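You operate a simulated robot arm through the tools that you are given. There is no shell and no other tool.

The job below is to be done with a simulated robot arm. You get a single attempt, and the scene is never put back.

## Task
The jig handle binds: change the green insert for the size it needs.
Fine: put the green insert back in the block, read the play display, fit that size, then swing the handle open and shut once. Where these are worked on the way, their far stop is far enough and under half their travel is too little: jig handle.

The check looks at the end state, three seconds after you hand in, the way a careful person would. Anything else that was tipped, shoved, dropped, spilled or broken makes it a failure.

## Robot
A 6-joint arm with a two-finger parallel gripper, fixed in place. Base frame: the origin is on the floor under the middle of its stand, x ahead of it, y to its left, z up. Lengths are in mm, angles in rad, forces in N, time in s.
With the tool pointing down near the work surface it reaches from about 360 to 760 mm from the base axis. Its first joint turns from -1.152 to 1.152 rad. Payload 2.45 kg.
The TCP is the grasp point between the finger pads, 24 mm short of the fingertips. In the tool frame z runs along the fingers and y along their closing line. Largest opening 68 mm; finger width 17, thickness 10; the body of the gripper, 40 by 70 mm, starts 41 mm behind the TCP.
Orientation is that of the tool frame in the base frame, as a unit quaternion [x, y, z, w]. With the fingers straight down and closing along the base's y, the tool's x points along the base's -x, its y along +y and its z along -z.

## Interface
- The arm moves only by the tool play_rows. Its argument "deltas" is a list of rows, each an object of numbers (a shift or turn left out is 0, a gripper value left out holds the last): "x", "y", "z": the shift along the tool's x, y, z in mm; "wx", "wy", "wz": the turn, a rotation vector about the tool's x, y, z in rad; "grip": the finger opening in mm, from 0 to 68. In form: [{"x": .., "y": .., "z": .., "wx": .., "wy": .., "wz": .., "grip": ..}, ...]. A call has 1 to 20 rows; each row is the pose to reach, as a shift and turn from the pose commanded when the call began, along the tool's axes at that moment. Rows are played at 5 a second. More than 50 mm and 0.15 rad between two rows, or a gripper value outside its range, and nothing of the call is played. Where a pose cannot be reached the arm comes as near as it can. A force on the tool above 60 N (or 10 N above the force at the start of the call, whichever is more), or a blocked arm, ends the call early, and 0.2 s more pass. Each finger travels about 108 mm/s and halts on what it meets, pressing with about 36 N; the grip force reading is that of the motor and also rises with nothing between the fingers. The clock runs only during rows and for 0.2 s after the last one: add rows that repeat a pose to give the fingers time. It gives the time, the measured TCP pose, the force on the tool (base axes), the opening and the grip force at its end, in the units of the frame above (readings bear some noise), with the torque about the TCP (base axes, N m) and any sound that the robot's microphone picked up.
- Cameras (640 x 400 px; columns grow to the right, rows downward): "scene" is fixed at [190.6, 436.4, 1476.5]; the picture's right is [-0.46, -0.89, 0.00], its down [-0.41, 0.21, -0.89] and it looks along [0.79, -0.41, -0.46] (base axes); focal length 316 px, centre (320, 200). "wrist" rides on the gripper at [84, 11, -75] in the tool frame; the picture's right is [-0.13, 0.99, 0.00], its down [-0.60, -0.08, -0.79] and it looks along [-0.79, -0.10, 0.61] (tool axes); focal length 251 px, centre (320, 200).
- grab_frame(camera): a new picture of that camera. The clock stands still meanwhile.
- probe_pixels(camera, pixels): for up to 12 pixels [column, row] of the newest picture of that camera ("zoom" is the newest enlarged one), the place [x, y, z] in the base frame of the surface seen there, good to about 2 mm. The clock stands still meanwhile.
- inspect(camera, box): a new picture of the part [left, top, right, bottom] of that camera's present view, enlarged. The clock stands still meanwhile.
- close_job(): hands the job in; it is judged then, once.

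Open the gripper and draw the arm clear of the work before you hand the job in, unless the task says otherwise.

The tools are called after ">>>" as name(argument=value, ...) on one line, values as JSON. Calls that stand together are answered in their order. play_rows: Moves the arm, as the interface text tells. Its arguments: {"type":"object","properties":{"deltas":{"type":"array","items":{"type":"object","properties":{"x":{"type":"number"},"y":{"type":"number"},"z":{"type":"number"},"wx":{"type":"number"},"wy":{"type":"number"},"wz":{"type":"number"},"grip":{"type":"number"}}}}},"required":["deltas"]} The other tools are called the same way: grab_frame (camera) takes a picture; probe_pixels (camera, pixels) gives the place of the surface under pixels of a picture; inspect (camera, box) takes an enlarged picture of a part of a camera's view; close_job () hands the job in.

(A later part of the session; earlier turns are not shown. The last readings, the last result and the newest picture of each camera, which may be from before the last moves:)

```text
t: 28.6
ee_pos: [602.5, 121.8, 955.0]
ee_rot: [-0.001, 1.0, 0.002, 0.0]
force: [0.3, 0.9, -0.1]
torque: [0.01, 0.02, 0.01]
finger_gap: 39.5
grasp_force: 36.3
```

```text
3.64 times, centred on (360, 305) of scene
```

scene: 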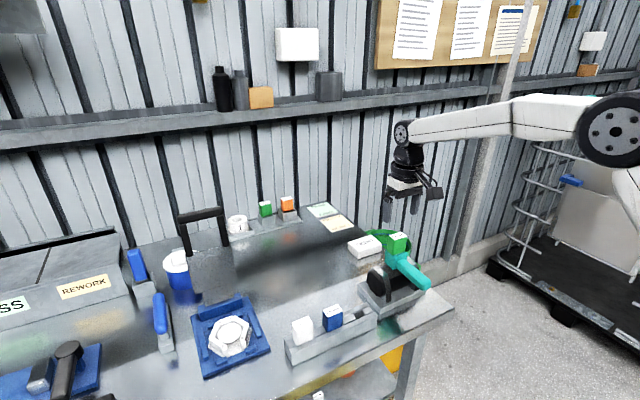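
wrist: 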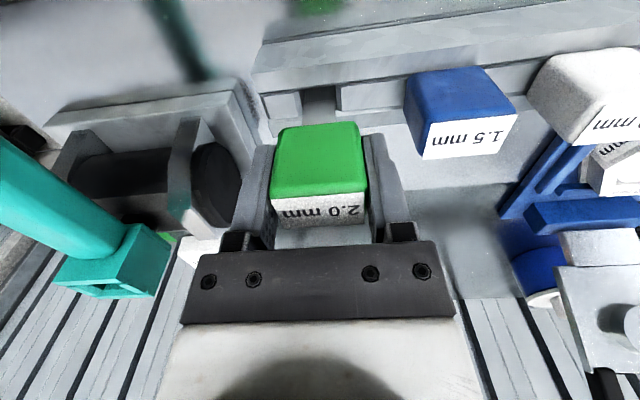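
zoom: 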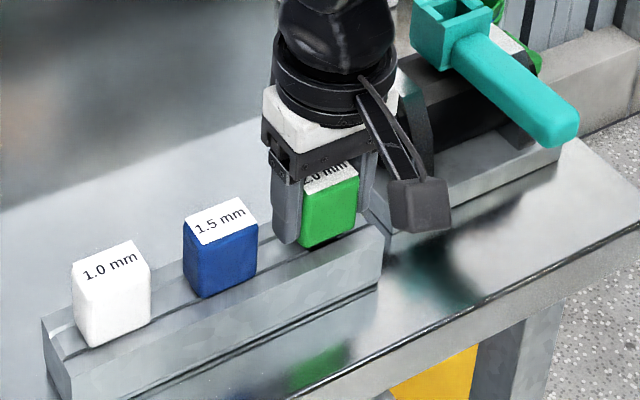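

The peg is in the hole with no side force; about 5 mm remain. I lower in 1 mm steps and watch the force.

>>> play_rows(deltas=[{"z": 1}, {"z": 2}, {"z": 3}, {"z": 4}, {"z": 4}])

>>> inspect(camera="scene", box=[320, 270, 400, 340])

```text
t: 29.8
ee_pos: [602.0, 119.4, 952.6]
ee_rot: [-0.001, 1.0, 0.001, 0.0]
force: [1.0, 0.7, -1.5]
torque: [0.03, 0.03, 0.01]
finger_gap: 39.3
grasp_force: 36.4
```

```text
5.71 times, centred on (360, 305) of scene
```

zoom: 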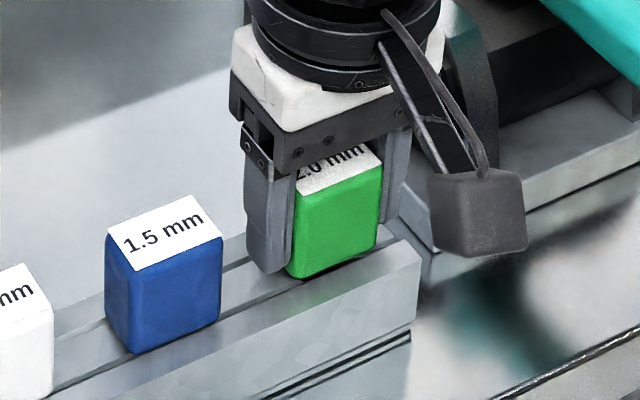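

Measured z 952.6 and no clear contact yet; I lower up to 3 mm more.

>>> play_rows(deltas=[{"z": 1}, {"z": 2}, {"z": 2}])

>>> inspect(camera="scene", box=[320, 270, 400, 340])

>>> probe_pixels(camera="zoom", pixels=[[345, 175], [340, 190], [345, 230], [320, 262], [165, 230], [165, 245], [155, 300], [365, 162]])

```text
t: 30.6
ee_pos: [602.0, 120.1, 951.7]
ee_rot: [-0.001, 1.0, 0.002, 0.001]
force: [0.4, -0.3, -1.2]
torque: [0.0, -0.01, -0.01]
finger_gap: 39.4
grasp_force: 36.0
```

```text
5.71 times, centred on (360, 305) of scene
```

zoom: 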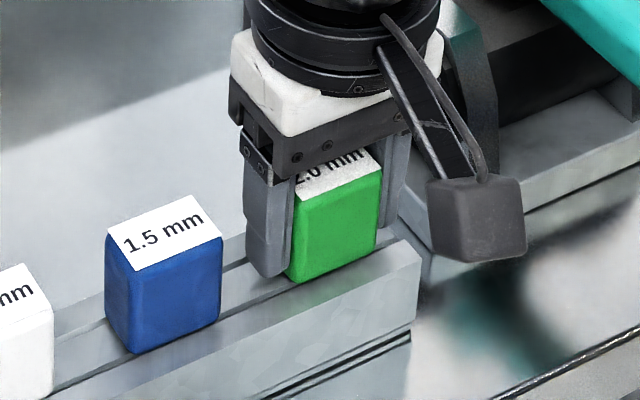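

```text
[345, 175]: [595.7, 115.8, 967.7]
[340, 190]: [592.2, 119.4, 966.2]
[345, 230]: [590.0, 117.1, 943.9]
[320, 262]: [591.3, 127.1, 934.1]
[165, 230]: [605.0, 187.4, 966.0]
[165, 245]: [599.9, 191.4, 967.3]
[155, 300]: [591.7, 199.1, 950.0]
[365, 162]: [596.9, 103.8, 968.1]
```

Green's top is about 1–1.5 mm above blue's level. I lower 2 mm more in small steps.

>>> play_rows(deltas=[{"z": 0.7}, {"z": 1.4}, {"z": 2}, {"z": 2}])

>>> inspect(camera="scene", box=[320, 270, 400, 340])

>>> probe_pixels(camera="zoom", pixels=[[345, 177], [350, 170], [345, 230], [320, 262], [165, 230], [165, 220], [155, 300], [365, 164]])

```text
t: 31.6
ee_pos: [602.7, 120.4, 950.2]
ee_rot: [-0.001, 1.0, 0.002, 0.001]
force: [-2.3, 0.6, 8.9]
torque: [-0.16, 0.11, -0.09]
finger_gap: 39.4
grasp_force: 36.1
```

```text
5.71 times, centred on (360, 305) of scene
```

zoom: 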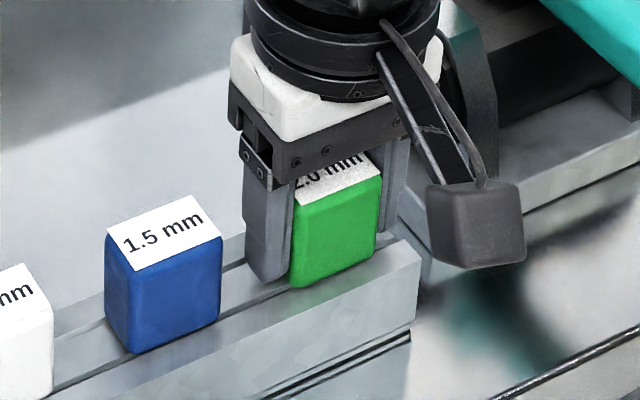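

```text
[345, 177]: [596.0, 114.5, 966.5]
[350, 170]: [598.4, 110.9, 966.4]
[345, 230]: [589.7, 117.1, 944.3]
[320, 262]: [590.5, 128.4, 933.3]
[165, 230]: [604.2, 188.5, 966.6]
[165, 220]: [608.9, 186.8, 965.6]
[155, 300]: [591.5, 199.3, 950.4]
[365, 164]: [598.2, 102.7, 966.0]
```

Contact of 8.9 N and the top now equals blue's (966); it is seated. I open to 54 mm and rise.

>>> play_rows(deltas=[{"grip": 46}, {"grip": 54}, {"grip": 54}, {"grip": 54}])

>>> play_rows(deltas=[{"z": -10}, {"z": -25}, {"z": -45}, {"z": -70}, {"z": -100}, {"z": -120}, {"z": -120}])

>>> grab_frame(camera="wrist")

>>> grab_frame(camera="scene")

>>> inspect(camera="scene", box=[280, 220, 440, 360])

```text
t: 32.6
ee_pos: [602.4, 121.1, 948.8]
ee_rot: [-0.001, 1.0, 0.001, 0.002]
force: [0.4, 0.6, 1.1]
torque: [0.02, 0.0, 0.02]
finger_gap: 53.7
grasp_force: 0.1
```

```text
t: 34.2
ee_pos: [602.4, 117.9, 1068.1]
ee_rot: [-0.001, 1.0, 0.002, 0.001]
force: [-0.3, 0.2, 0.2]
torque: [-0.01, -0.03, 0.02]
finger_gap: 53.9
grasp_force: 0.0
```

```text
taken
```

wrist: 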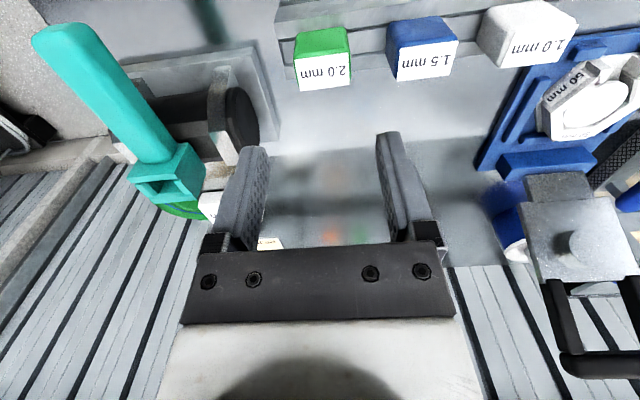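

```text
taken
```

scene: 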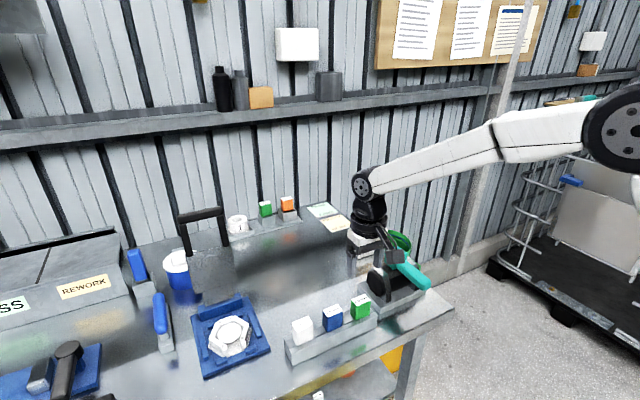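

```text
2.86 times, centred on (360, 290) of scene
```

zoom: 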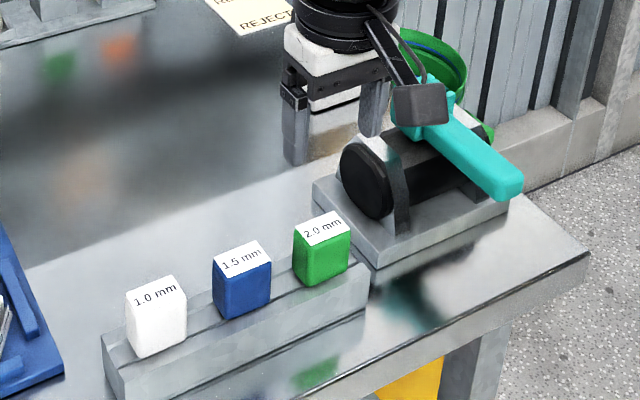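

Green is back in the block. I move over toward the blue insert (clearing the view of the display) and read the display.

>>> play_rows(deltas=[{"x": 10, "y": 30}, {"x": 20, "y": 68}, {"x": 20, "y": 68}, {"x": 20, "y": 68}])

>>> inspect(camera="scene", box=[330, 215, 420, 285])

>>> grab_frame(camera="wrist")

>>> inspect(camera="wrist", box=[240, 20, 420, 130])

```text
t: 35.2
ee_pos: [581.1, 188.2, 1069.5]
ee_rot: [-0.001, 1.0, 0.002, 0.001]
force: [1.1, 0.0, -0.3]
torque: [0.0, -0.01, 0.03]
finger_gap: 54.0
grasp_force: 0.0
```

```text
5.71 times, centred on (375, 250) of scene
```

zoom: 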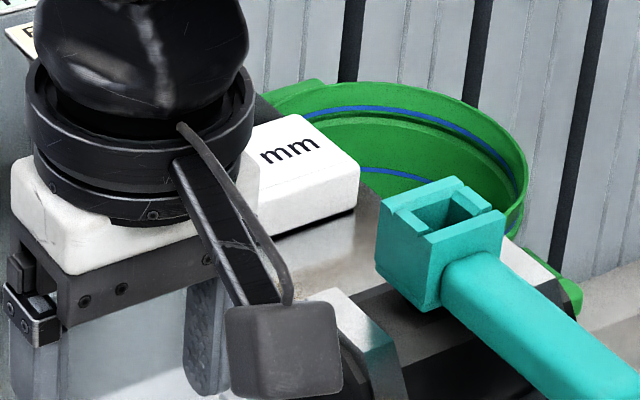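

```text
taken
```

wrist: 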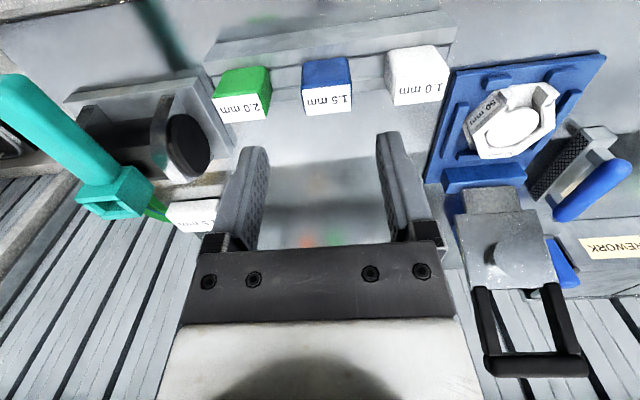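

```text
3.56 times, centred on (330, 75) of wrist
```

zoom: 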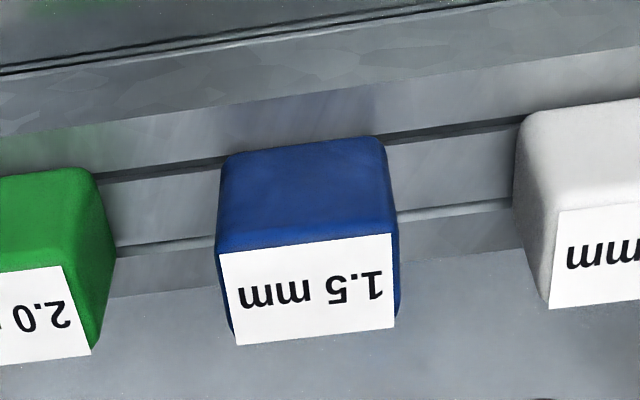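

The display is partly hidden by the arm in the scene; the wrist view shows it at (192,215), so I zoom there.

>>> inspect(camera="wrist", box=[150, 180, 240, 250])

>>> play_rows(deltas=[{"x": 40, "z": 0}, {"x": 80, "z": 0}, {"x": 80, "z": 0}])

>>> inspect(camera="scene", box=[330, 215, 420, 285])

>>> grab_frame(camera="wrist")

```text
5.71 times, centred on (195, 215) of wrist
```

zoom: 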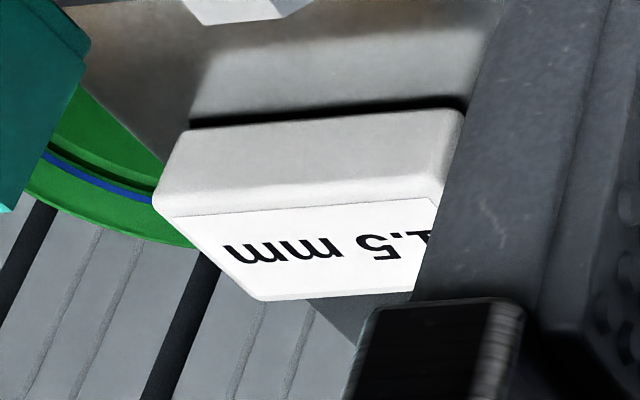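

```text
t: 36.0
ee_pos: [501.5, 189.5, 1068.8]
ee_rot: [-0.001, 1.0, 0.002, 0.001]
force: [0.5, -0.1, 0.7]
torque: [-0.04, -0.02, 0.02]
finger_gap: 54.0
grasp_force: 0.1
```

```text
5.71 times, centred on (375, 250) of scene
```

zoom: 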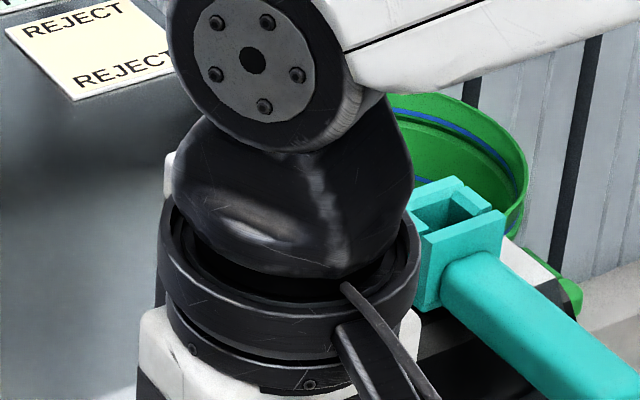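

```text
taken
```

wrist: 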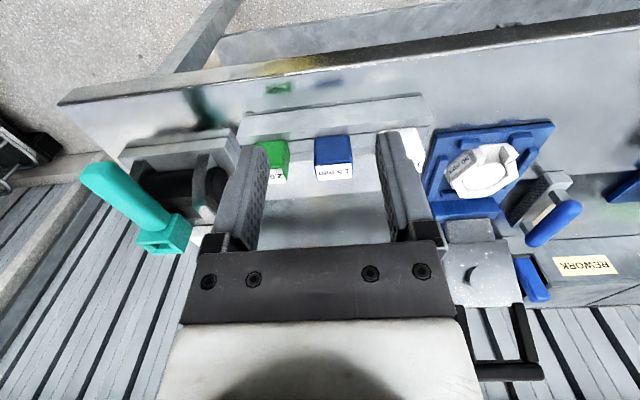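

The display reads 1.5 mm, so blue it is. I move above the blue insert and check alignment.

>>> play_rows(deltas=[{"x": -35}, {"x": -70}, {"x": -102.5}, {"x": -102.5, "z": 30}, {"x": -102.5, "z": 60}, {"x": -102.5, "z": 80}, {"x": -102.5, "z": 80}, {"x": -102.5, "z": 80}])

>>> grab_frame(camera="wrist")

>>> inspect(camera="wrist", box=[220, 80, 420, 205])

>>> probe_pixels(camera="wrist", pixels=[[320, 160], [320, 120], [300, 140], [340, 140], [355, 120], [285, 120]])

```text
t: 37.8
ee_pos: [604.8, 188.8, 989.3]
ee_rot: [-0.001, 1.0, 0.002, 0.001]
force: [0.1, 0.3, 0.1]
torque: [-0.01, 0.01, 0.03]
finger_gap: 54.1
grasp_force: 0.1
```

```text
taken
```

wrist: 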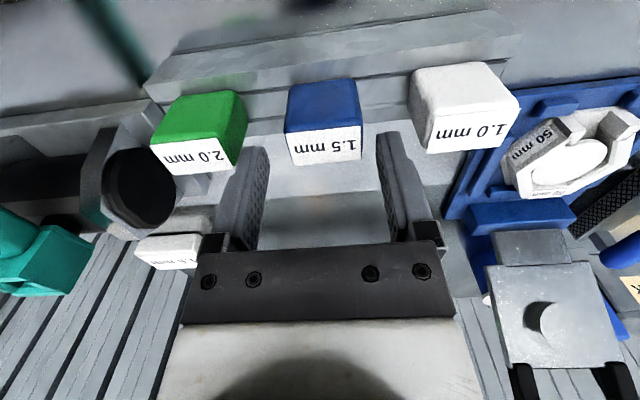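

```text
3.20 times, centred on (320, 142) of wrist
```

zoom: 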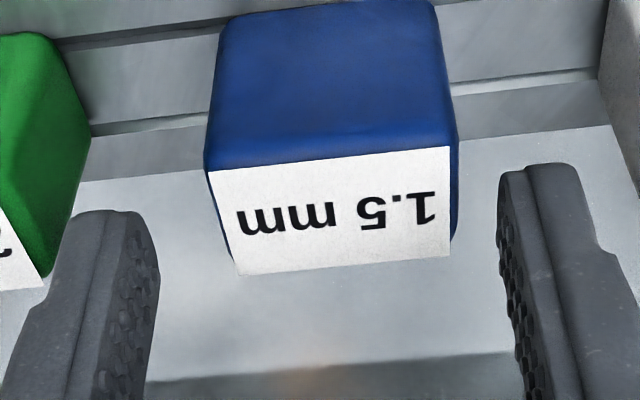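

```text
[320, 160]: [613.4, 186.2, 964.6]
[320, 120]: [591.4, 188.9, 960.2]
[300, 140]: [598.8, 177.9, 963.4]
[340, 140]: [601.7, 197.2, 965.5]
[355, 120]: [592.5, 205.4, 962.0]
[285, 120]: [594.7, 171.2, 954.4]
```

The blue label is centred at wrist column ≈324, within 1–2 mm. I shift +1 mm in y, lower 38 mm and close.

>>> play_rows(deltas=[{"y": 1, "z": 0}, {"y": 1, "z": 10}, {"y": 1, "z": 20}, {"y": 1, "z": 30}, {"y": 1, "z": 38}, {"y": 1, "z": 38}, {"y": 1, "z": 38}])

>>> play_rows(deltas=[{"grip": 46}, {"grip": 40}, {"grip": 32}, {"grip": 25}, {"grip": 25}])

>>> inspect(camera="scene", box=[280, 270, 400, 360])

```text
t: 39.4
ee_pos: [605.0, 188.0, 951.7]
ee_rot: [-0.001, 1.0, 0.002, 0.001]
force: [0.0, -0.5, 0.1]
torque: [-0.03, 0.01, 0.01]
finger_gap: 54.1
grasp_force: 0.1
```

```text
t: 40.6
ee_pos: [605.8, 189.4, 951.7]
ee_rot: [-0.001, 1.0, 0.002, 0.001]
force: [-0.6, 0.5, 0.1]
torque: [-0.07, -0.04, 0.01]
finger_gap: 39.2
grasp_force: 36.0
```

```text
4.44 times, centred on (340, 315) of scene
```

zoom: 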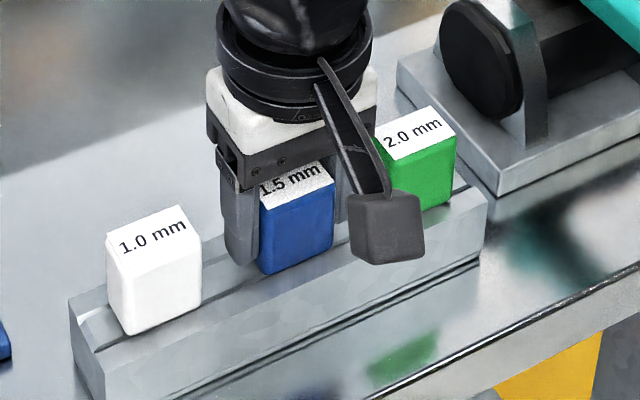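

Blue is gripped at 39.2 mm with 36 N. I lift it straight up.

>>> play_rows(deltas=[{"z": -5}, {"z": -12}, {"z": -20}, {"z": -30}, {"z": -45}, {"z": -70}, {"z": -100}, {"z": -140}, {"z": -140}, {"z": -140}])

>>> grab_frame(camera="wrist")

>>> inspect(camera="wrist", box=[260, 70, 400, 200])

>>> probe_pixels(camera="wrist", pixels=[[308, 112], [320, 112], [332, 112], [320, 150], [290, 150], [350, 150]])

```text
t: 42.8
ee_pos: [604.5, 191.2, 1091.5]
ee_rot: [-0.001, 1.0, 0.001, 0.001]
force: [-0.2, -0.7, -0.4]
torque: [-0.01, 0.02, -0.03]
finger_gap: 39.5
grasp_force: 35.9
```

```text
taken
```

wrist: 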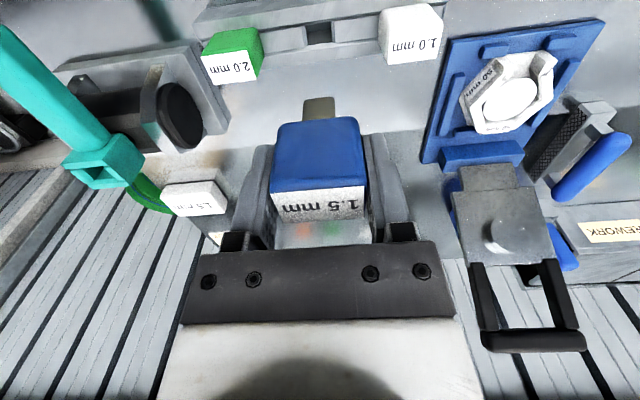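

```text
3.08 times, centred on (330, 135) of wrist
```

zoom: 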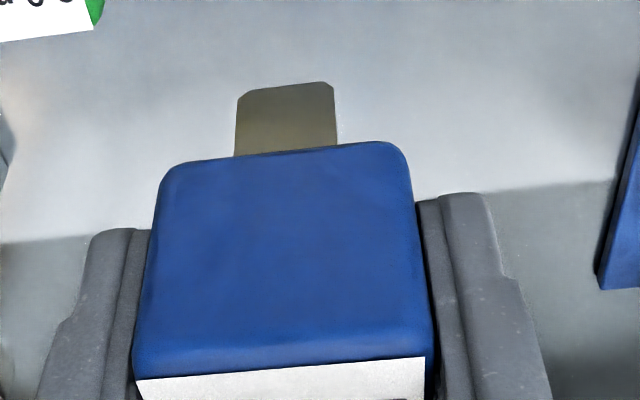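

```text
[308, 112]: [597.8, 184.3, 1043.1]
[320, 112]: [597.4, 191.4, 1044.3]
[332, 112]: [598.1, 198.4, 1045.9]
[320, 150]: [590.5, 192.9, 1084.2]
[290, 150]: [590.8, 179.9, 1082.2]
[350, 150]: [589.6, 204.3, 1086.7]
```

The blue insert is held with peg front at x≈597.7 and peg centre y≈190.8; the display still reads 1.5 mm. I carry it up and across toward the hub, stopping short in x to view the socket.

>>> play_rows(deltas=[{"x": 0, "y": -20, "z": -10}, {"x": -4, "y": -55, "z": -18}, {"x": -8, "y": -90, "z": -18}, {"x": -12, "y": -125, "z": -18}, {"x": -16, "y": -160, "z": -18}, {"x": -20, "y": -195, "z": -18}, {"x": -20, "y": -209.5, "z": -18}, {"x": -20, "y": -209.5, "z": -18}, {"x": -20, "y": -209.5, "z": -18}])

>>> grab_frame(camera="wrist")

>>> inspect(camera="wrist", box=[260, 50, 380, 130])

```text
t: 44.8
ee_pos: [625.7, -21.7, 1108.9]
ee_rot: [-0.001, 1.0, 0.002, 0.001]
force: [0.1, -0.1, -1.3]
torque: [0.01, -0.02, -0.01]
finger_gap: 39.1
grasp_force: 36.1
```

```text
taken
```

wrist: 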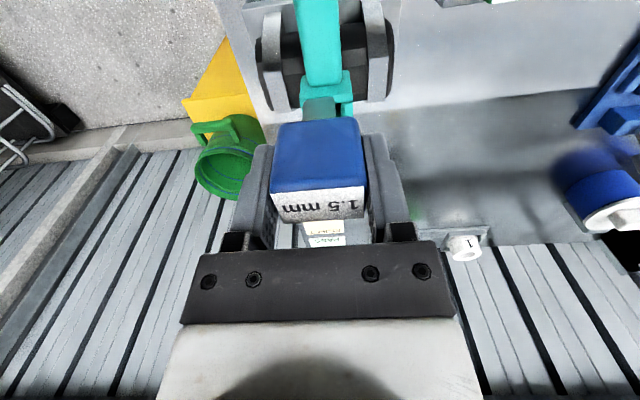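

```text
5.00 times, centred on (320, 90) of wrist
```

zoom: 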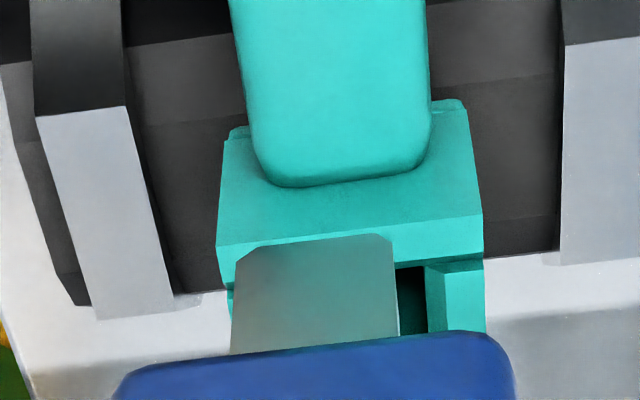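

The peg hides the socket here; moving +36 mm in x (as when I lifted green) will show the socket above the peg in the picture.

>>> play_rows(deltas=[{"x": -18, "y": 1}, {"x": -36, "y": 1}, {"x": -36, "y": 1}, {"x": -36, "y": 1}])

>>> grab_frame(camera="wrist")

>>> inspect(camera="wrist", box=[260, 30, 380, 130])

```text
t: 45.8
ee_pos: [662.8, -20.0, 1107.8]
ee_rot: [-0.001, 1.0, 0.002, 0.0]
force: [-1.3, 0.6, -0.6]
torque: [-0.02, 0.0, 0.02]
finger_gap: 39.4
grasp_force: 36.2
```

```text
taken
```

wrist: 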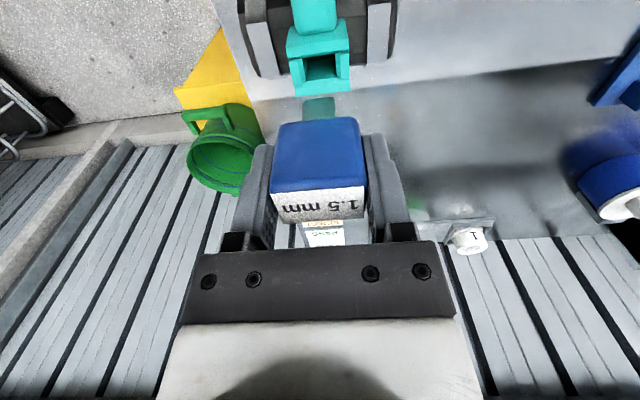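

```text
4.00 times, centred on (320, 80) of wrist
```

zoom: 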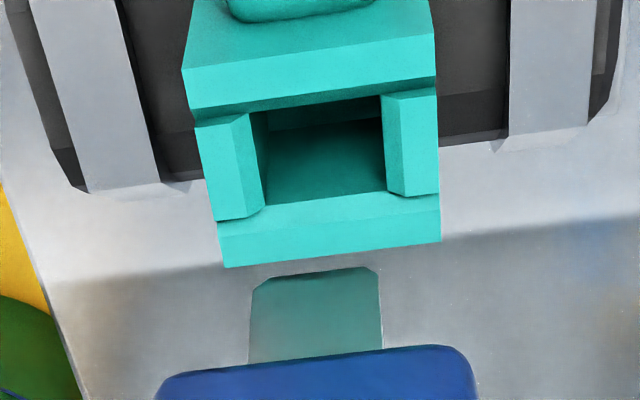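

Now the socket is clearly visible at zoom (322,150) and the peg at (316,310). I probe the socket walls, the rim and the peg edges.

>>> probe_pixels(camera="zoom", pixels=[[252, 140], [262, 190], [383, 130], [385, 185], [325, 190], [325, 205], [315, 105], [230, 170], [410, 150], [258, 310], [376, 300], [316, 290]])

>>> probe_pixels(camera="wrist", pixels=[[320, 150], [290, 150], [350, 150], [320, 130], [318, 72], [318, 48]])

```text
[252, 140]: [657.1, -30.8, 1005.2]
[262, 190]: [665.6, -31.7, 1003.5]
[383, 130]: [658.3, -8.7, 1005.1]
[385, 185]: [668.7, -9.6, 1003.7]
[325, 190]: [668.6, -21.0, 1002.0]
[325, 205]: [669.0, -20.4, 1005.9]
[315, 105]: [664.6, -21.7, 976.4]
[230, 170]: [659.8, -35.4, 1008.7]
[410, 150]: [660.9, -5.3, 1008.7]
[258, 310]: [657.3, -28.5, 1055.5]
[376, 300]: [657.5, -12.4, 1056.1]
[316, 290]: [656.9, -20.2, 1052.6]
```

```text
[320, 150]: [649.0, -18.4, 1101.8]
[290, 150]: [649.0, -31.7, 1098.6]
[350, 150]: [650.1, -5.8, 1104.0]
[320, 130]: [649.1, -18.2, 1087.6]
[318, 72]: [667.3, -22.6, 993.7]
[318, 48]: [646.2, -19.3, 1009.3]
```

Socket centre ≈ (660.8,−20.2), far wall x 668.6; peg is at y −29.7…−11.6, front 657.2 — very nearly aligned. I trim (−0.4, +0.4) and lower to 7 mm above the rim for a check.

>>> play_rows(deltas=[{"x": 0.4, "y": 0.4, "z": 8}, {"x": 0.4, "y": 0.4, "z": 18}, {"x": 0.4, "y": 0.4, "z": 27}, {"x": 0.4, "y": 0.4, "z": 33}, {"x": 0.4, "y": 0.4, "z": 33}, {"x": 0.4, "y": 0.4, "z": 33}])

>>> grab_frame(camera="wrist")

>>> inspect(camera="wrist", box=[260, 50, 380, 150])

>>> probe_pixels(camera="zoom", pixels=[[260, 240], [370, 235], [315, 235], [250, 170], [385, 165], [315, 200], [230, 190], [410, 180], [320, 330], [240, 150], [390, 150], [320, 130]])

```text
t: 47.2
ee_pos: [662.3, -20.5, 1074.5]
ee_rot: [0.0, 1.0, 0.002, 0.001]
force: [0.0, 0.9, -0.6]
torque: [-0.04, -0.01, 0.03]
finger_gap: 39.4
grasp_force: 35.7
```

```text
taken
```

wrist: 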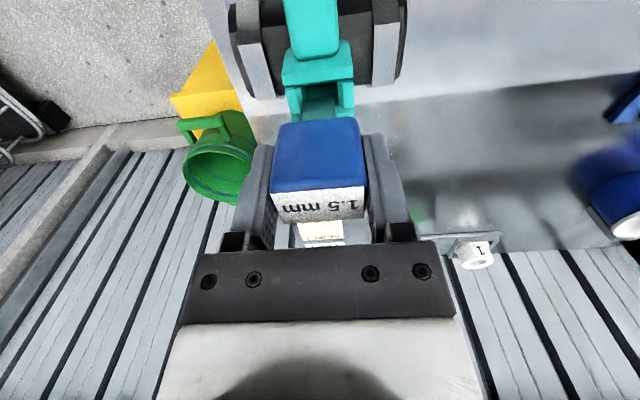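

```text
4.00 times, centred on (320, 100) of wrist
```

zoom: 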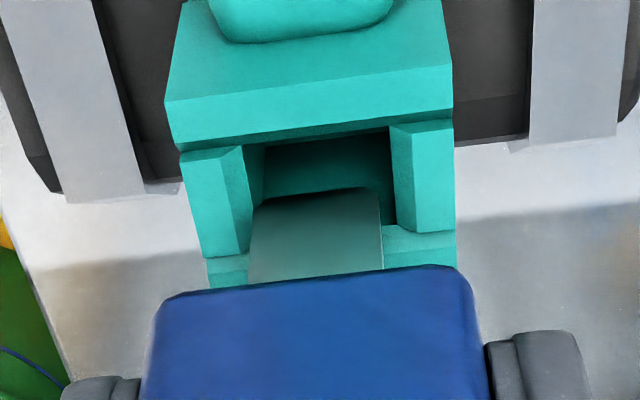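

```text
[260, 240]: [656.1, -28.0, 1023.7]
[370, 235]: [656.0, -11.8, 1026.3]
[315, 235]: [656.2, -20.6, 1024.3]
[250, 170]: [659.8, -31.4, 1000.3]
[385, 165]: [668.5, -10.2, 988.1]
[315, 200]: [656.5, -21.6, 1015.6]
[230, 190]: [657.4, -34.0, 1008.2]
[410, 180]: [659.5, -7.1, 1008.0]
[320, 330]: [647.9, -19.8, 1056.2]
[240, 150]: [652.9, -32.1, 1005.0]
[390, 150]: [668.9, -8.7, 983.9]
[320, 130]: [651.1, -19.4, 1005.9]
```

Peg y −29.4…−10.2 is centred in the socket (−31…−9.5), front 656.2 vs near wall 651.5. I lower slowly into the socket, 28 mm.

>>> play_rows(deltas=[{"z": 4}, {"z": 8}, {"z": 12}, {"z": 16}, {"z": 20}, {"z": 24}, {"z": 28}, {"z": 28}])

>>> inspect(camera="wrist", box=[260, 50, 380, 150])

>>> inspect(camera="scene", box=[350, 200, 450, 300])

```text
t: 49.0
ee_pos: [660.7, -19.8, 1046.7]
ee_rot: [0.0, 1.0, 0.002, 0.001]
force: [-0.4, 0.0, 0.0]
torque: [0.02, 0.02, 0.0]
finger_gap: 39.4
grasp_force: 36.0
```

```text
4.00 times, centred on (320, 100) of wrist
```

zoom: 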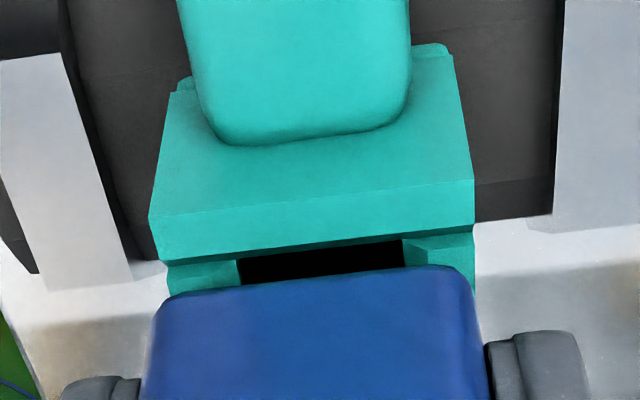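

```text
4.00 times, centred on (400, 250) of scene
```

zoom: 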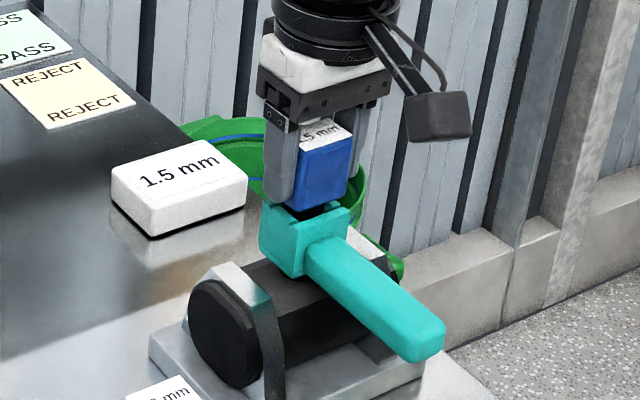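

The peg is well into the socket and no force has built up; about 5 mm remain. I continue in 1 mm steps.

>>> play_rows(deltas=[{"z": 1}, {"z": 2}, {"z": 3}, {"z": 4}, {"z": 4}])

>>> play_rows(deltas=[{"z": 0.8}, {"z": 1.5}, {"z": 1.5}])

>>> inspect(camera="scene", box=[350, 200, 450, 300])

>>> probe_pixels(camera="zoom", pixels=[[320, 148], [335, 140], [325, 170], [325, 195], [300, 225], [340, 205]])

```text
t: 50.2
ee_pos: [660.7, -20.4, 1043.5]
ee_rot: [-0.001, 1.0, 0.001, 0.001]
force: [-0.4, 0.2, -1.1]
torque: [0.05, -0.04, 0.0]
finger_gap: 39.5
grasp_force: 36.4
```

```text
t: 51.0
ee_pos: [660.8, -20.2, 1042.0]
ee_rot: [-0.001, 1.0, 0.002, 0.001]
force: [0.3, 0.0, -1.0]
torque: [0.01, -0.03, 0.0]
finger_gap: 39.4
grasp_force: 35.8
```

```text
4.00 times, centred on (400, 250) of scene
```

zoom: 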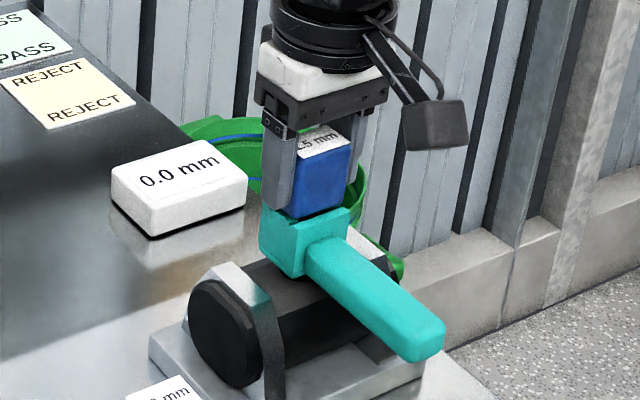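

```text
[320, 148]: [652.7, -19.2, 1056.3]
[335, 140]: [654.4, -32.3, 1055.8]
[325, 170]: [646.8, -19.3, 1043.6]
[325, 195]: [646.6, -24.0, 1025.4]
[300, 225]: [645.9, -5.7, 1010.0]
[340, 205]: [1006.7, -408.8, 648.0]
```

The display now reads 0.0 mm, so the size fits. I press 1.5 mm more to feel the seat.

>>> play_rows(deltas=[{"z": 0.7}, {"z": 1.4}, {"z": 1.4}])

```text
t: 51.8
ee_pos: [659.0, -20.9, 1040.5]
ee_rot: [0.0, 1.0, 0.001, 0.0]
force: [-0.7, -0.2, 3.6]
torque: [-0.08, 0.06, -0.02]
finger_gap: 39.5
grasp_force: 36.2
```

A 3.6 N contact shows it is seated. I open to 58 mm, rise 100 mm and check.

>>> play_rows(deltas=[{"grip": 46}, {"grip": 58}, {"grip": 58}, {"grip": 58}])

>>> play_rows(deltas=[{"z": -10}, {"z": -25}, {"z": -45}, {"z": -70}, {"z": -100}, {"z": -100}, {"z": -100}])

>>> grab_frame(camera="wrist")

>>> grab_frame(camera="scene")

>>> inspect(camera="scene", box=[340, 210, 450, 310])

```text
t: 52.8
ee_pos: [660.6, -20.3, 1039.8]
ee_rot: [-0.001, 1.0, 0.001, 0.002]
force: [0.5, 0.2, -0.3]
torque: [0.0, 0.02, 0.03]
finger_gap: 58.0
grasp_force: 0.1
```

```text
t: 54.4
ee_pos: [660.9, -19.5, 1140.4]
ee_rot: [-0.001, 1.0, 0.001, 0.001]
force: [0.4, -0.8, 0.0]
torque: [-0.02, 0.0, 0.01]
finger_gap: 57.9
grasp_force: 0.1
```

```text
taken
```

wrist: 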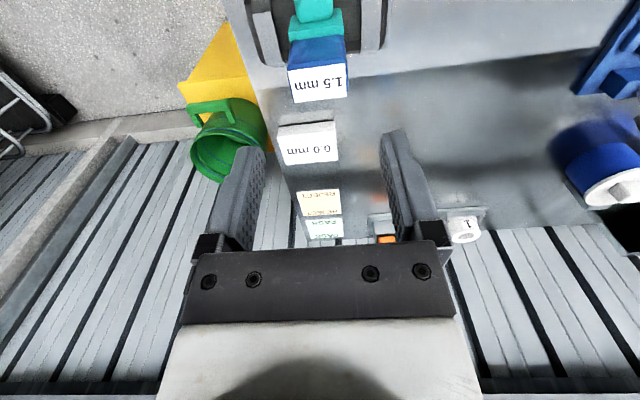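

```text
taken
```

scene: 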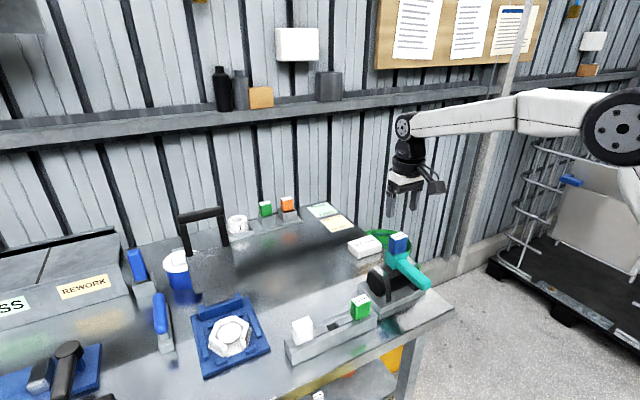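

```text
4.00 times, centred on (395, 260) of scene
```

zoom: 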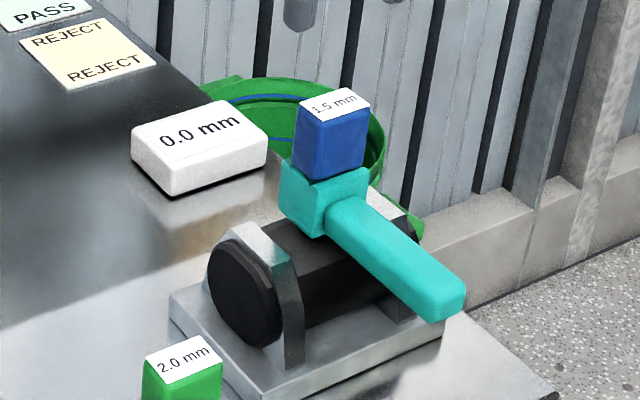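

The 1.5 mm insert is in and the display reads 0.0 mm. Next the handle: I go above the bar near its outer end (x≈572) with the fingers open 44 mm to straddle it.

>>> play_rows(deltas=[{"x": 30, "grip": 50}, {"x": 60, "grip": 46}, {"x": 89, "grip": 44}, {"x": 89, "z": 30}, {"x": 89, "z": 60}, {"x": 89, "z": 80}, {"x": 89, "z": 80}])

>>> grab_frame(camera="wrist")

>>> probe_pixels(camera="wrist", pixels=[[300, 100], [320, 100], [340, 100], [310, 80], [330, 80], [320, 60], [320, 130], [320, 40]])

```text
t: 56.0
ee_pos: [570.2, -20.1, 1059.7]
ee_rot: [-0.001, 1.0, 0.002, 0.001]
force: [0.1, 0.1, 0.0]
torque: [0.01, 0.01, 0.04]
finger_gap: 44.2
grasp_force: 0.1
```

```text
taken
```

wrist: 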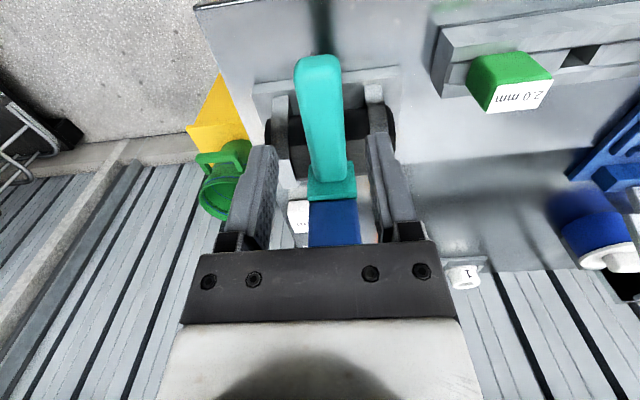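

```text
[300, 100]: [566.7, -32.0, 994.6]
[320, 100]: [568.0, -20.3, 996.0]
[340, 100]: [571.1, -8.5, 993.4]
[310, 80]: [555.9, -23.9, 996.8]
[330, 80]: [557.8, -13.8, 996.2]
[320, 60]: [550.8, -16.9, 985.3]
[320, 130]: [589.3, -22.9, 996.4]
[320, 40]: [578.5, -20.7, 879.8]
```

The bar spans y −33…−8 at x≈568, inside the open fingers (±22 mm). I lower 57 mm so the tips straddle it.

>>> play_rows(deltas=[{"z": 20}, {"z": 40}, {"z": 50}, {"z": 57}, {"z": 57}, {"z": 57}])

>>> grab_frame(camera="wrist")

>>> inspect(camera="scene", box=[340, 200, 470, 320])

```text
t: 57.4
ee_pos: [571.7, -20.6, 1001.6]
ee_rot: [-0.001, 1.0, 0.001, 0.0]
force: [-0.1, -0.1, 0.9]
torque: [0.02, -0.01, 0.02]
finger_gap: 44.0
grasp_force: 0.1
```

```text
taken
```

wrist: 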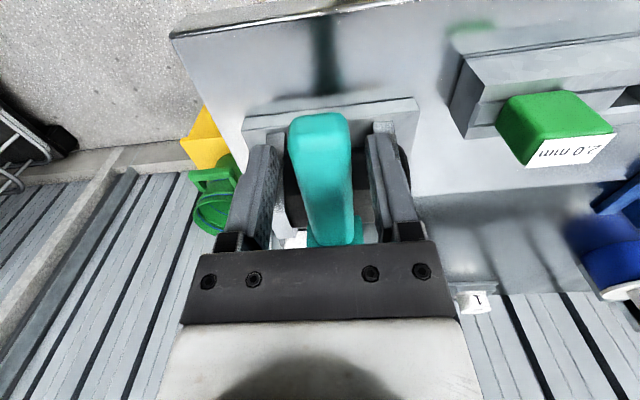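

```text
3.33 times, centred on (405, 260) of scene
```

zoom: 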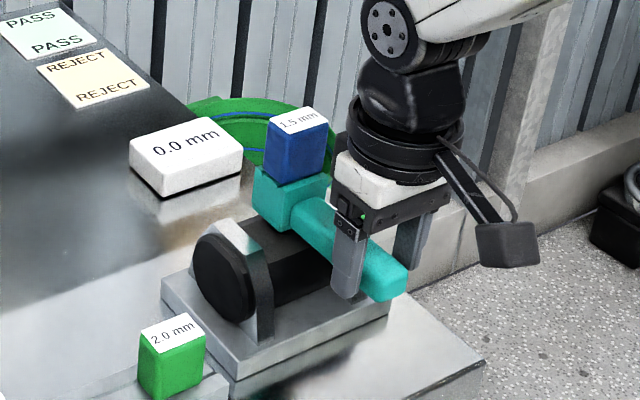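

The fingers straddle the bar. I narrow them to 32 mm and try a gentle push toward +y (12 mm), watching force.

>>> play_rows(deltas=[{"grip": 36}, {"grip": 32}, {"grip": 32}, {"y": 3}, {"y": 6}, {"y": 9}, {"y": 12}, {"y": 12}])

>>> grab_frame(camera="wrist")

>>> inspect(camera="scene", box=[340, 200, 470, 320])

```text
t: 59.2
ee_pos: [571.7, -9.6, 1002.2]
ee_rot: [0.0, 1.0, 0.001, 0.0]
force: [-6.2, -21.4, -5.9]
torque: [-0.19, 0.17, -0.32]
finger_gap: 48.9
grasp_force: 10.7
```

```text
taken
```

wrist: 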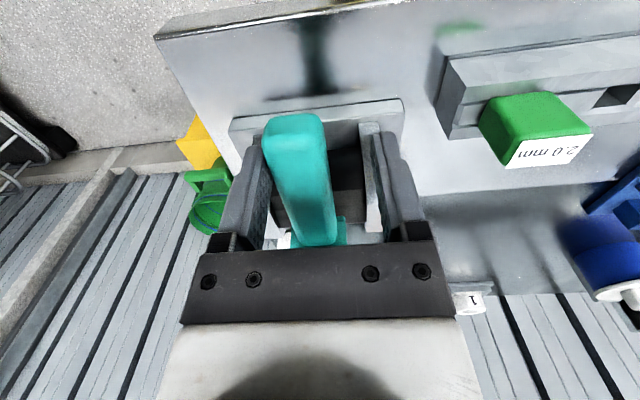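

```text
3.33 times, centred on (405, 260) of scene
```

zoom: 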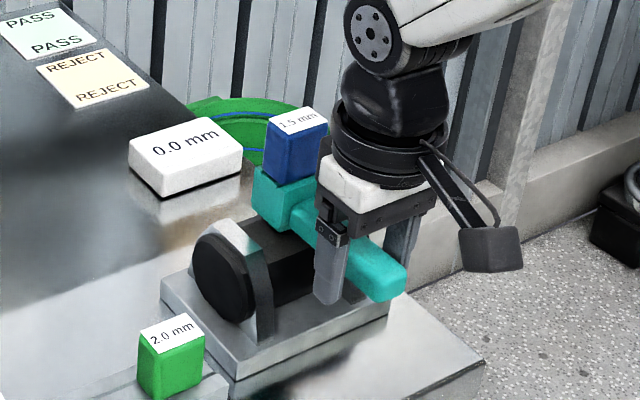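

The bar did not move toward +y (21 N, fingers pushed apart to 48.9 mm), so that is a stop or wrong axis. I back off and try gently toward −y.

>>> play_rows(deltas=[{"y": -6}, {"y": -12, "grip": 36}, {"y": -12, "grip": 36}, {"y": -15}, {"y": -18}, {"y": -21}, {"y": -21}])

>>> grab_frame(camera="wrist")

>>> inspect(camera="scene", box=[340, 200, 470, 320])

```text
t: 60.8
ee_pos: [571.9, -29.2, 1003.0]
ee_rot: [0.0, 1.0, 0.001, 0.001]
force: [-0.2, 2.8, 0.2]
torque: [0.01, 0.02, 0.06]
finger_gap: 37.6
grasp_force: 0.8
```

```text
taken
```

wrist: 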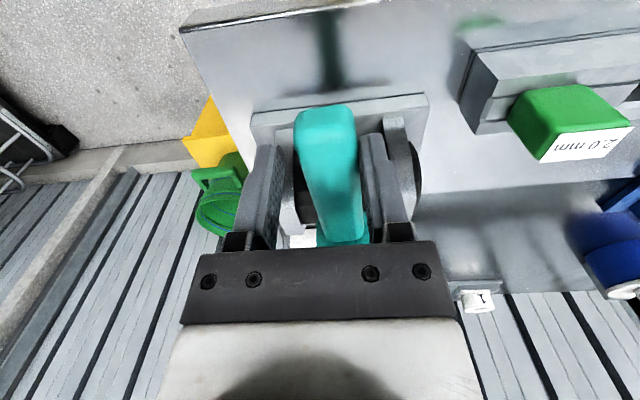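

```text
3.33 times, centred on (405, 260) of scene
```

zoom: 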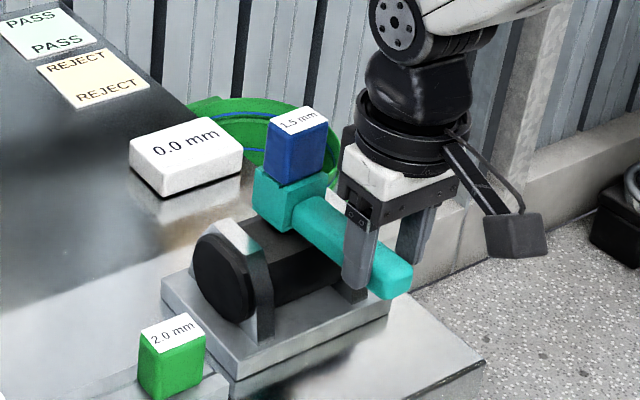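

The bar gave way slightly toward −y with only about 3 N: it opens that way about the vertical axis. I check what lies on the −y side (green bucket, yellow part) before swinging.

>>> grab_frame(camera="scene")

>>> probe_pixels(camera="scene", pixels=[[380, 231], [365, 236], [416, 243], [411, 268], [405, 262], [384, 232], [375, 240], [416, 262], [440, 270], [450, 250], [425, 255], [408, 232]])

>>> probe_pixels(camera="wrist", pixels=[[215, 175], [215, 195], [205, 225], [230, 205], [235, 165], [210, 120], [190, 145], [230, 225], [210, 170], [250, 150], [180, 200], [150, 250]])

```text
taken
```

scene: 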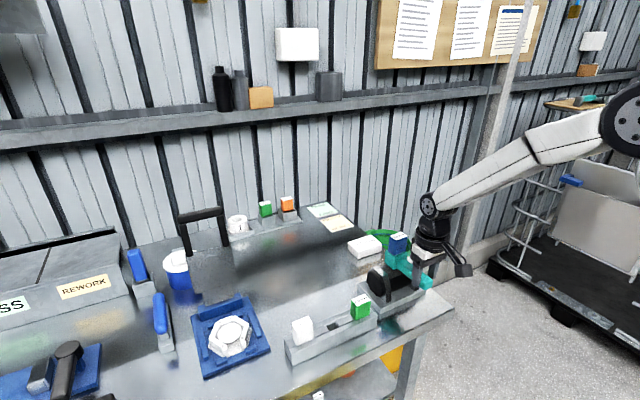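

```text
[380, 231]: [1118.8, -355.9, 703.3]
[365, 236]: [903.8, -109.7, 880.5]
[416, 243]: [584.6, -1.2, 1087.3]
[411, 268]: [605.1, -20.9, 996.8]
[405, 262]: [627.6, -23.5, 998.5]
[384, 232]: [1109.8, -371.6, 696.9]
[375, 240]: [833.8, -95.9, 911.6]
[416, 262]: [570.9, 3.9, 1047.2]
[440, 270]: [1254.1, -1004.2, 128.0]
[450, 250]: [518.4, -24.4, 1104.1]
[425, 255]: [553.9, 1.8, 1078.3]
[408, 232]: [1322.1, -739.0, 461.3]
```

```text
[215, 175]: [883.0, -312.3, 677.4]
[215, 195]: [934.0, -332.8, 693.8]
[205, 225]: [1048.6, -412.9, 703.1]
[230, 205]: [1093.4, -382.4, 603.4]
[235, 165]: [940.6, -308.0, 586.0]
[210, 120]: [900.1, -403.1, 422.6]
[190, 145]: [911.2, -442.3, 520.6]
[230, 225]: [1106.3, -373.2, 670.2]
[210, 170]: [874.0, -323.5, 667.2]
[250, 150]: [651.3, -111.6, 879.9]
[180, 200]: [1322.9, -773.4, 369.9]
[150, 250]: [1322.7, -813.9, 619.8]
```

The −y side is clear (the bucket is far off and low). I recentre on the bar and narrow to 30 mm.

>>> play_rows(deltas=[{"y": 4, "grip": 36}, {"y": 8, "grip": 34}, {"y": 8, "grip": 30}, {"y": 8, "grip": 30}, {"y": 8, "grip": 30}])

>>> inspect(camera="wrist", box=[240, 80, 420, 260])

>>> probe_pixels(camera="wrist", pixels=[[320, 125], [300, 125], [340, 125], [330, 180], [330, 220]])

```text
t: 62.0
ee_pos: [572.1, -18.7, 1001.9]
ee_rot: [-0.001, 1.0, 0.002, 0.001]
force: [-0.1, -0.6, -1.0]
torque: [-0.05, 0.01, 0.01]
finger_gap: 30.8
grasp_force: 0.6
```

```text
2.22 times, centred on (330, 170) of wrist
```

zoom: 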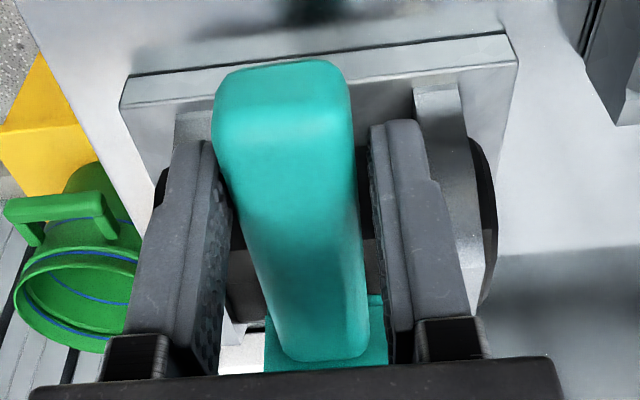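

```text
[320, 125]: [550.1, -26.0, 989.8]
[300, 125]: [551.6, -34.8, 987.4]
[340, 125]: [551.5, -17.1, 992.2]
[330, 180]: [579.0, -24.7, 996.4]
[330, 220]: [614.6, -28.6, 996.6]
```

The bar has turned about 0.05 rad toward −y and stayed there. I follow the arc (radius 88 mm about (660,−20)) to 0.5 rad, turning the tool with it.

>>> play_rows(deltas=[{"x": -0.4, "y": -9.5, "wz": -0.1}, {"x": -1.8, "y": -18.3, "wz": -0.2}, {"x": -3.9, "y": -27, "wz": -0.3}, {"x": -7, "y": -35.3, "wz": -0.4}, {"x": -10.8, "y": -43.2, "wz": -0.5}, {"x": -10.8, "y": -43.2, "wz": -0.5}])

>>> inspect(camera="scene", box=[340, 200, 470, 320])

>>> grab_frame(camera="wrist")

```text
t: 63.4
ee_pos: [583.8, -63.6, 1004.3]
ee_rot: [-0.249, 0.968, 0.001, 0.001]
force: [-1.1, 1.6, 0.6]
torque: [0.0, -0.02, 0.01]
finger_gap: 31.3
grasp_force: 0.8
```

```text
3.33 times, centred on (405, 260) of scene
```

zoom: 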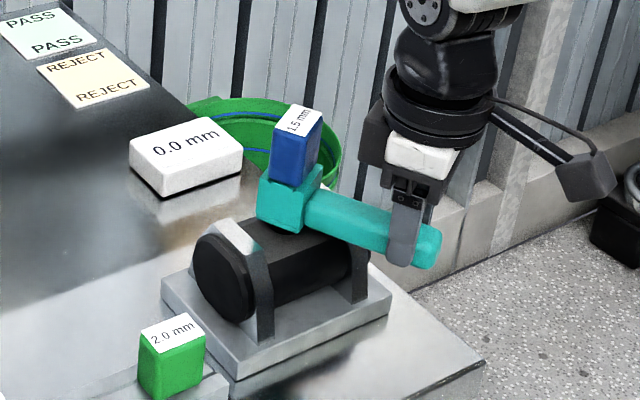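

```text
taken
```

wrist: 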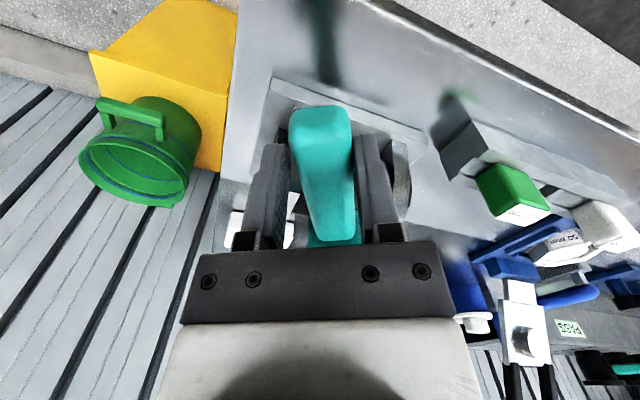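

The handle follows with only ~2 N and the insert turns with it. I continue along the arc another 0.5 rad.

>>> play_rows(deltas=[{"x": -0.4, "y": -8.8, "wz": -0.1}, {"x": -1.8, "y": -17.5, "wz": -0.2}, {"x": -3.9, "y": -26.1, "wz": -0.3}, {"x": -7, "y": -34.4, "wz": -0.4}, {"x": -10.8, "y": -42.3, "wz": -0.5}, {"x": -10.8, "y": -42.3, "wz": -0.5}])

>>> inspect(camera="scene", box=[340, 200, 470, 320])

>>> grab_frame(camera="wrist")

```text
t: 64.8
ee_pos: [612.9, -95.9, 1003.3]
ee_rot: [-0.48, 0.877, 0.002, 0.002]
force: [-0.9, -0.8, -1.0]
torque: [-0.01, -0.01, 0.0]
finger_gap: 30.9
grasp_force: 0.5
```

```text
3.33 times, centred on (405, 260) of scene
```

zoom: 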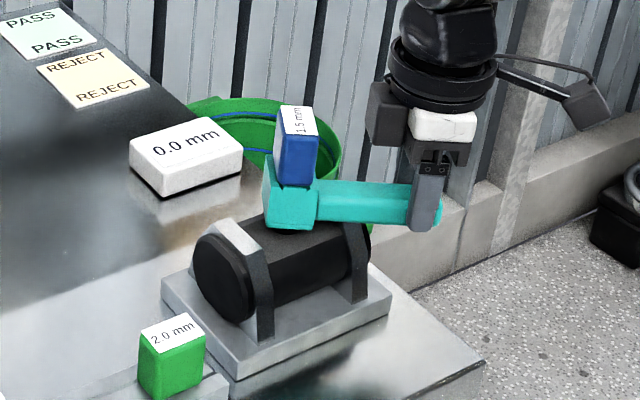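

```text
taken
```

wrist: 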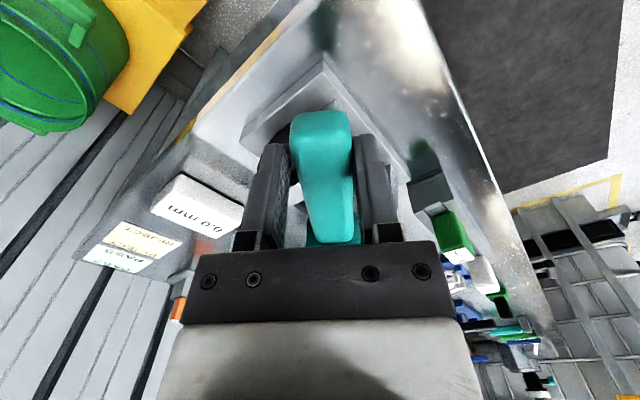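

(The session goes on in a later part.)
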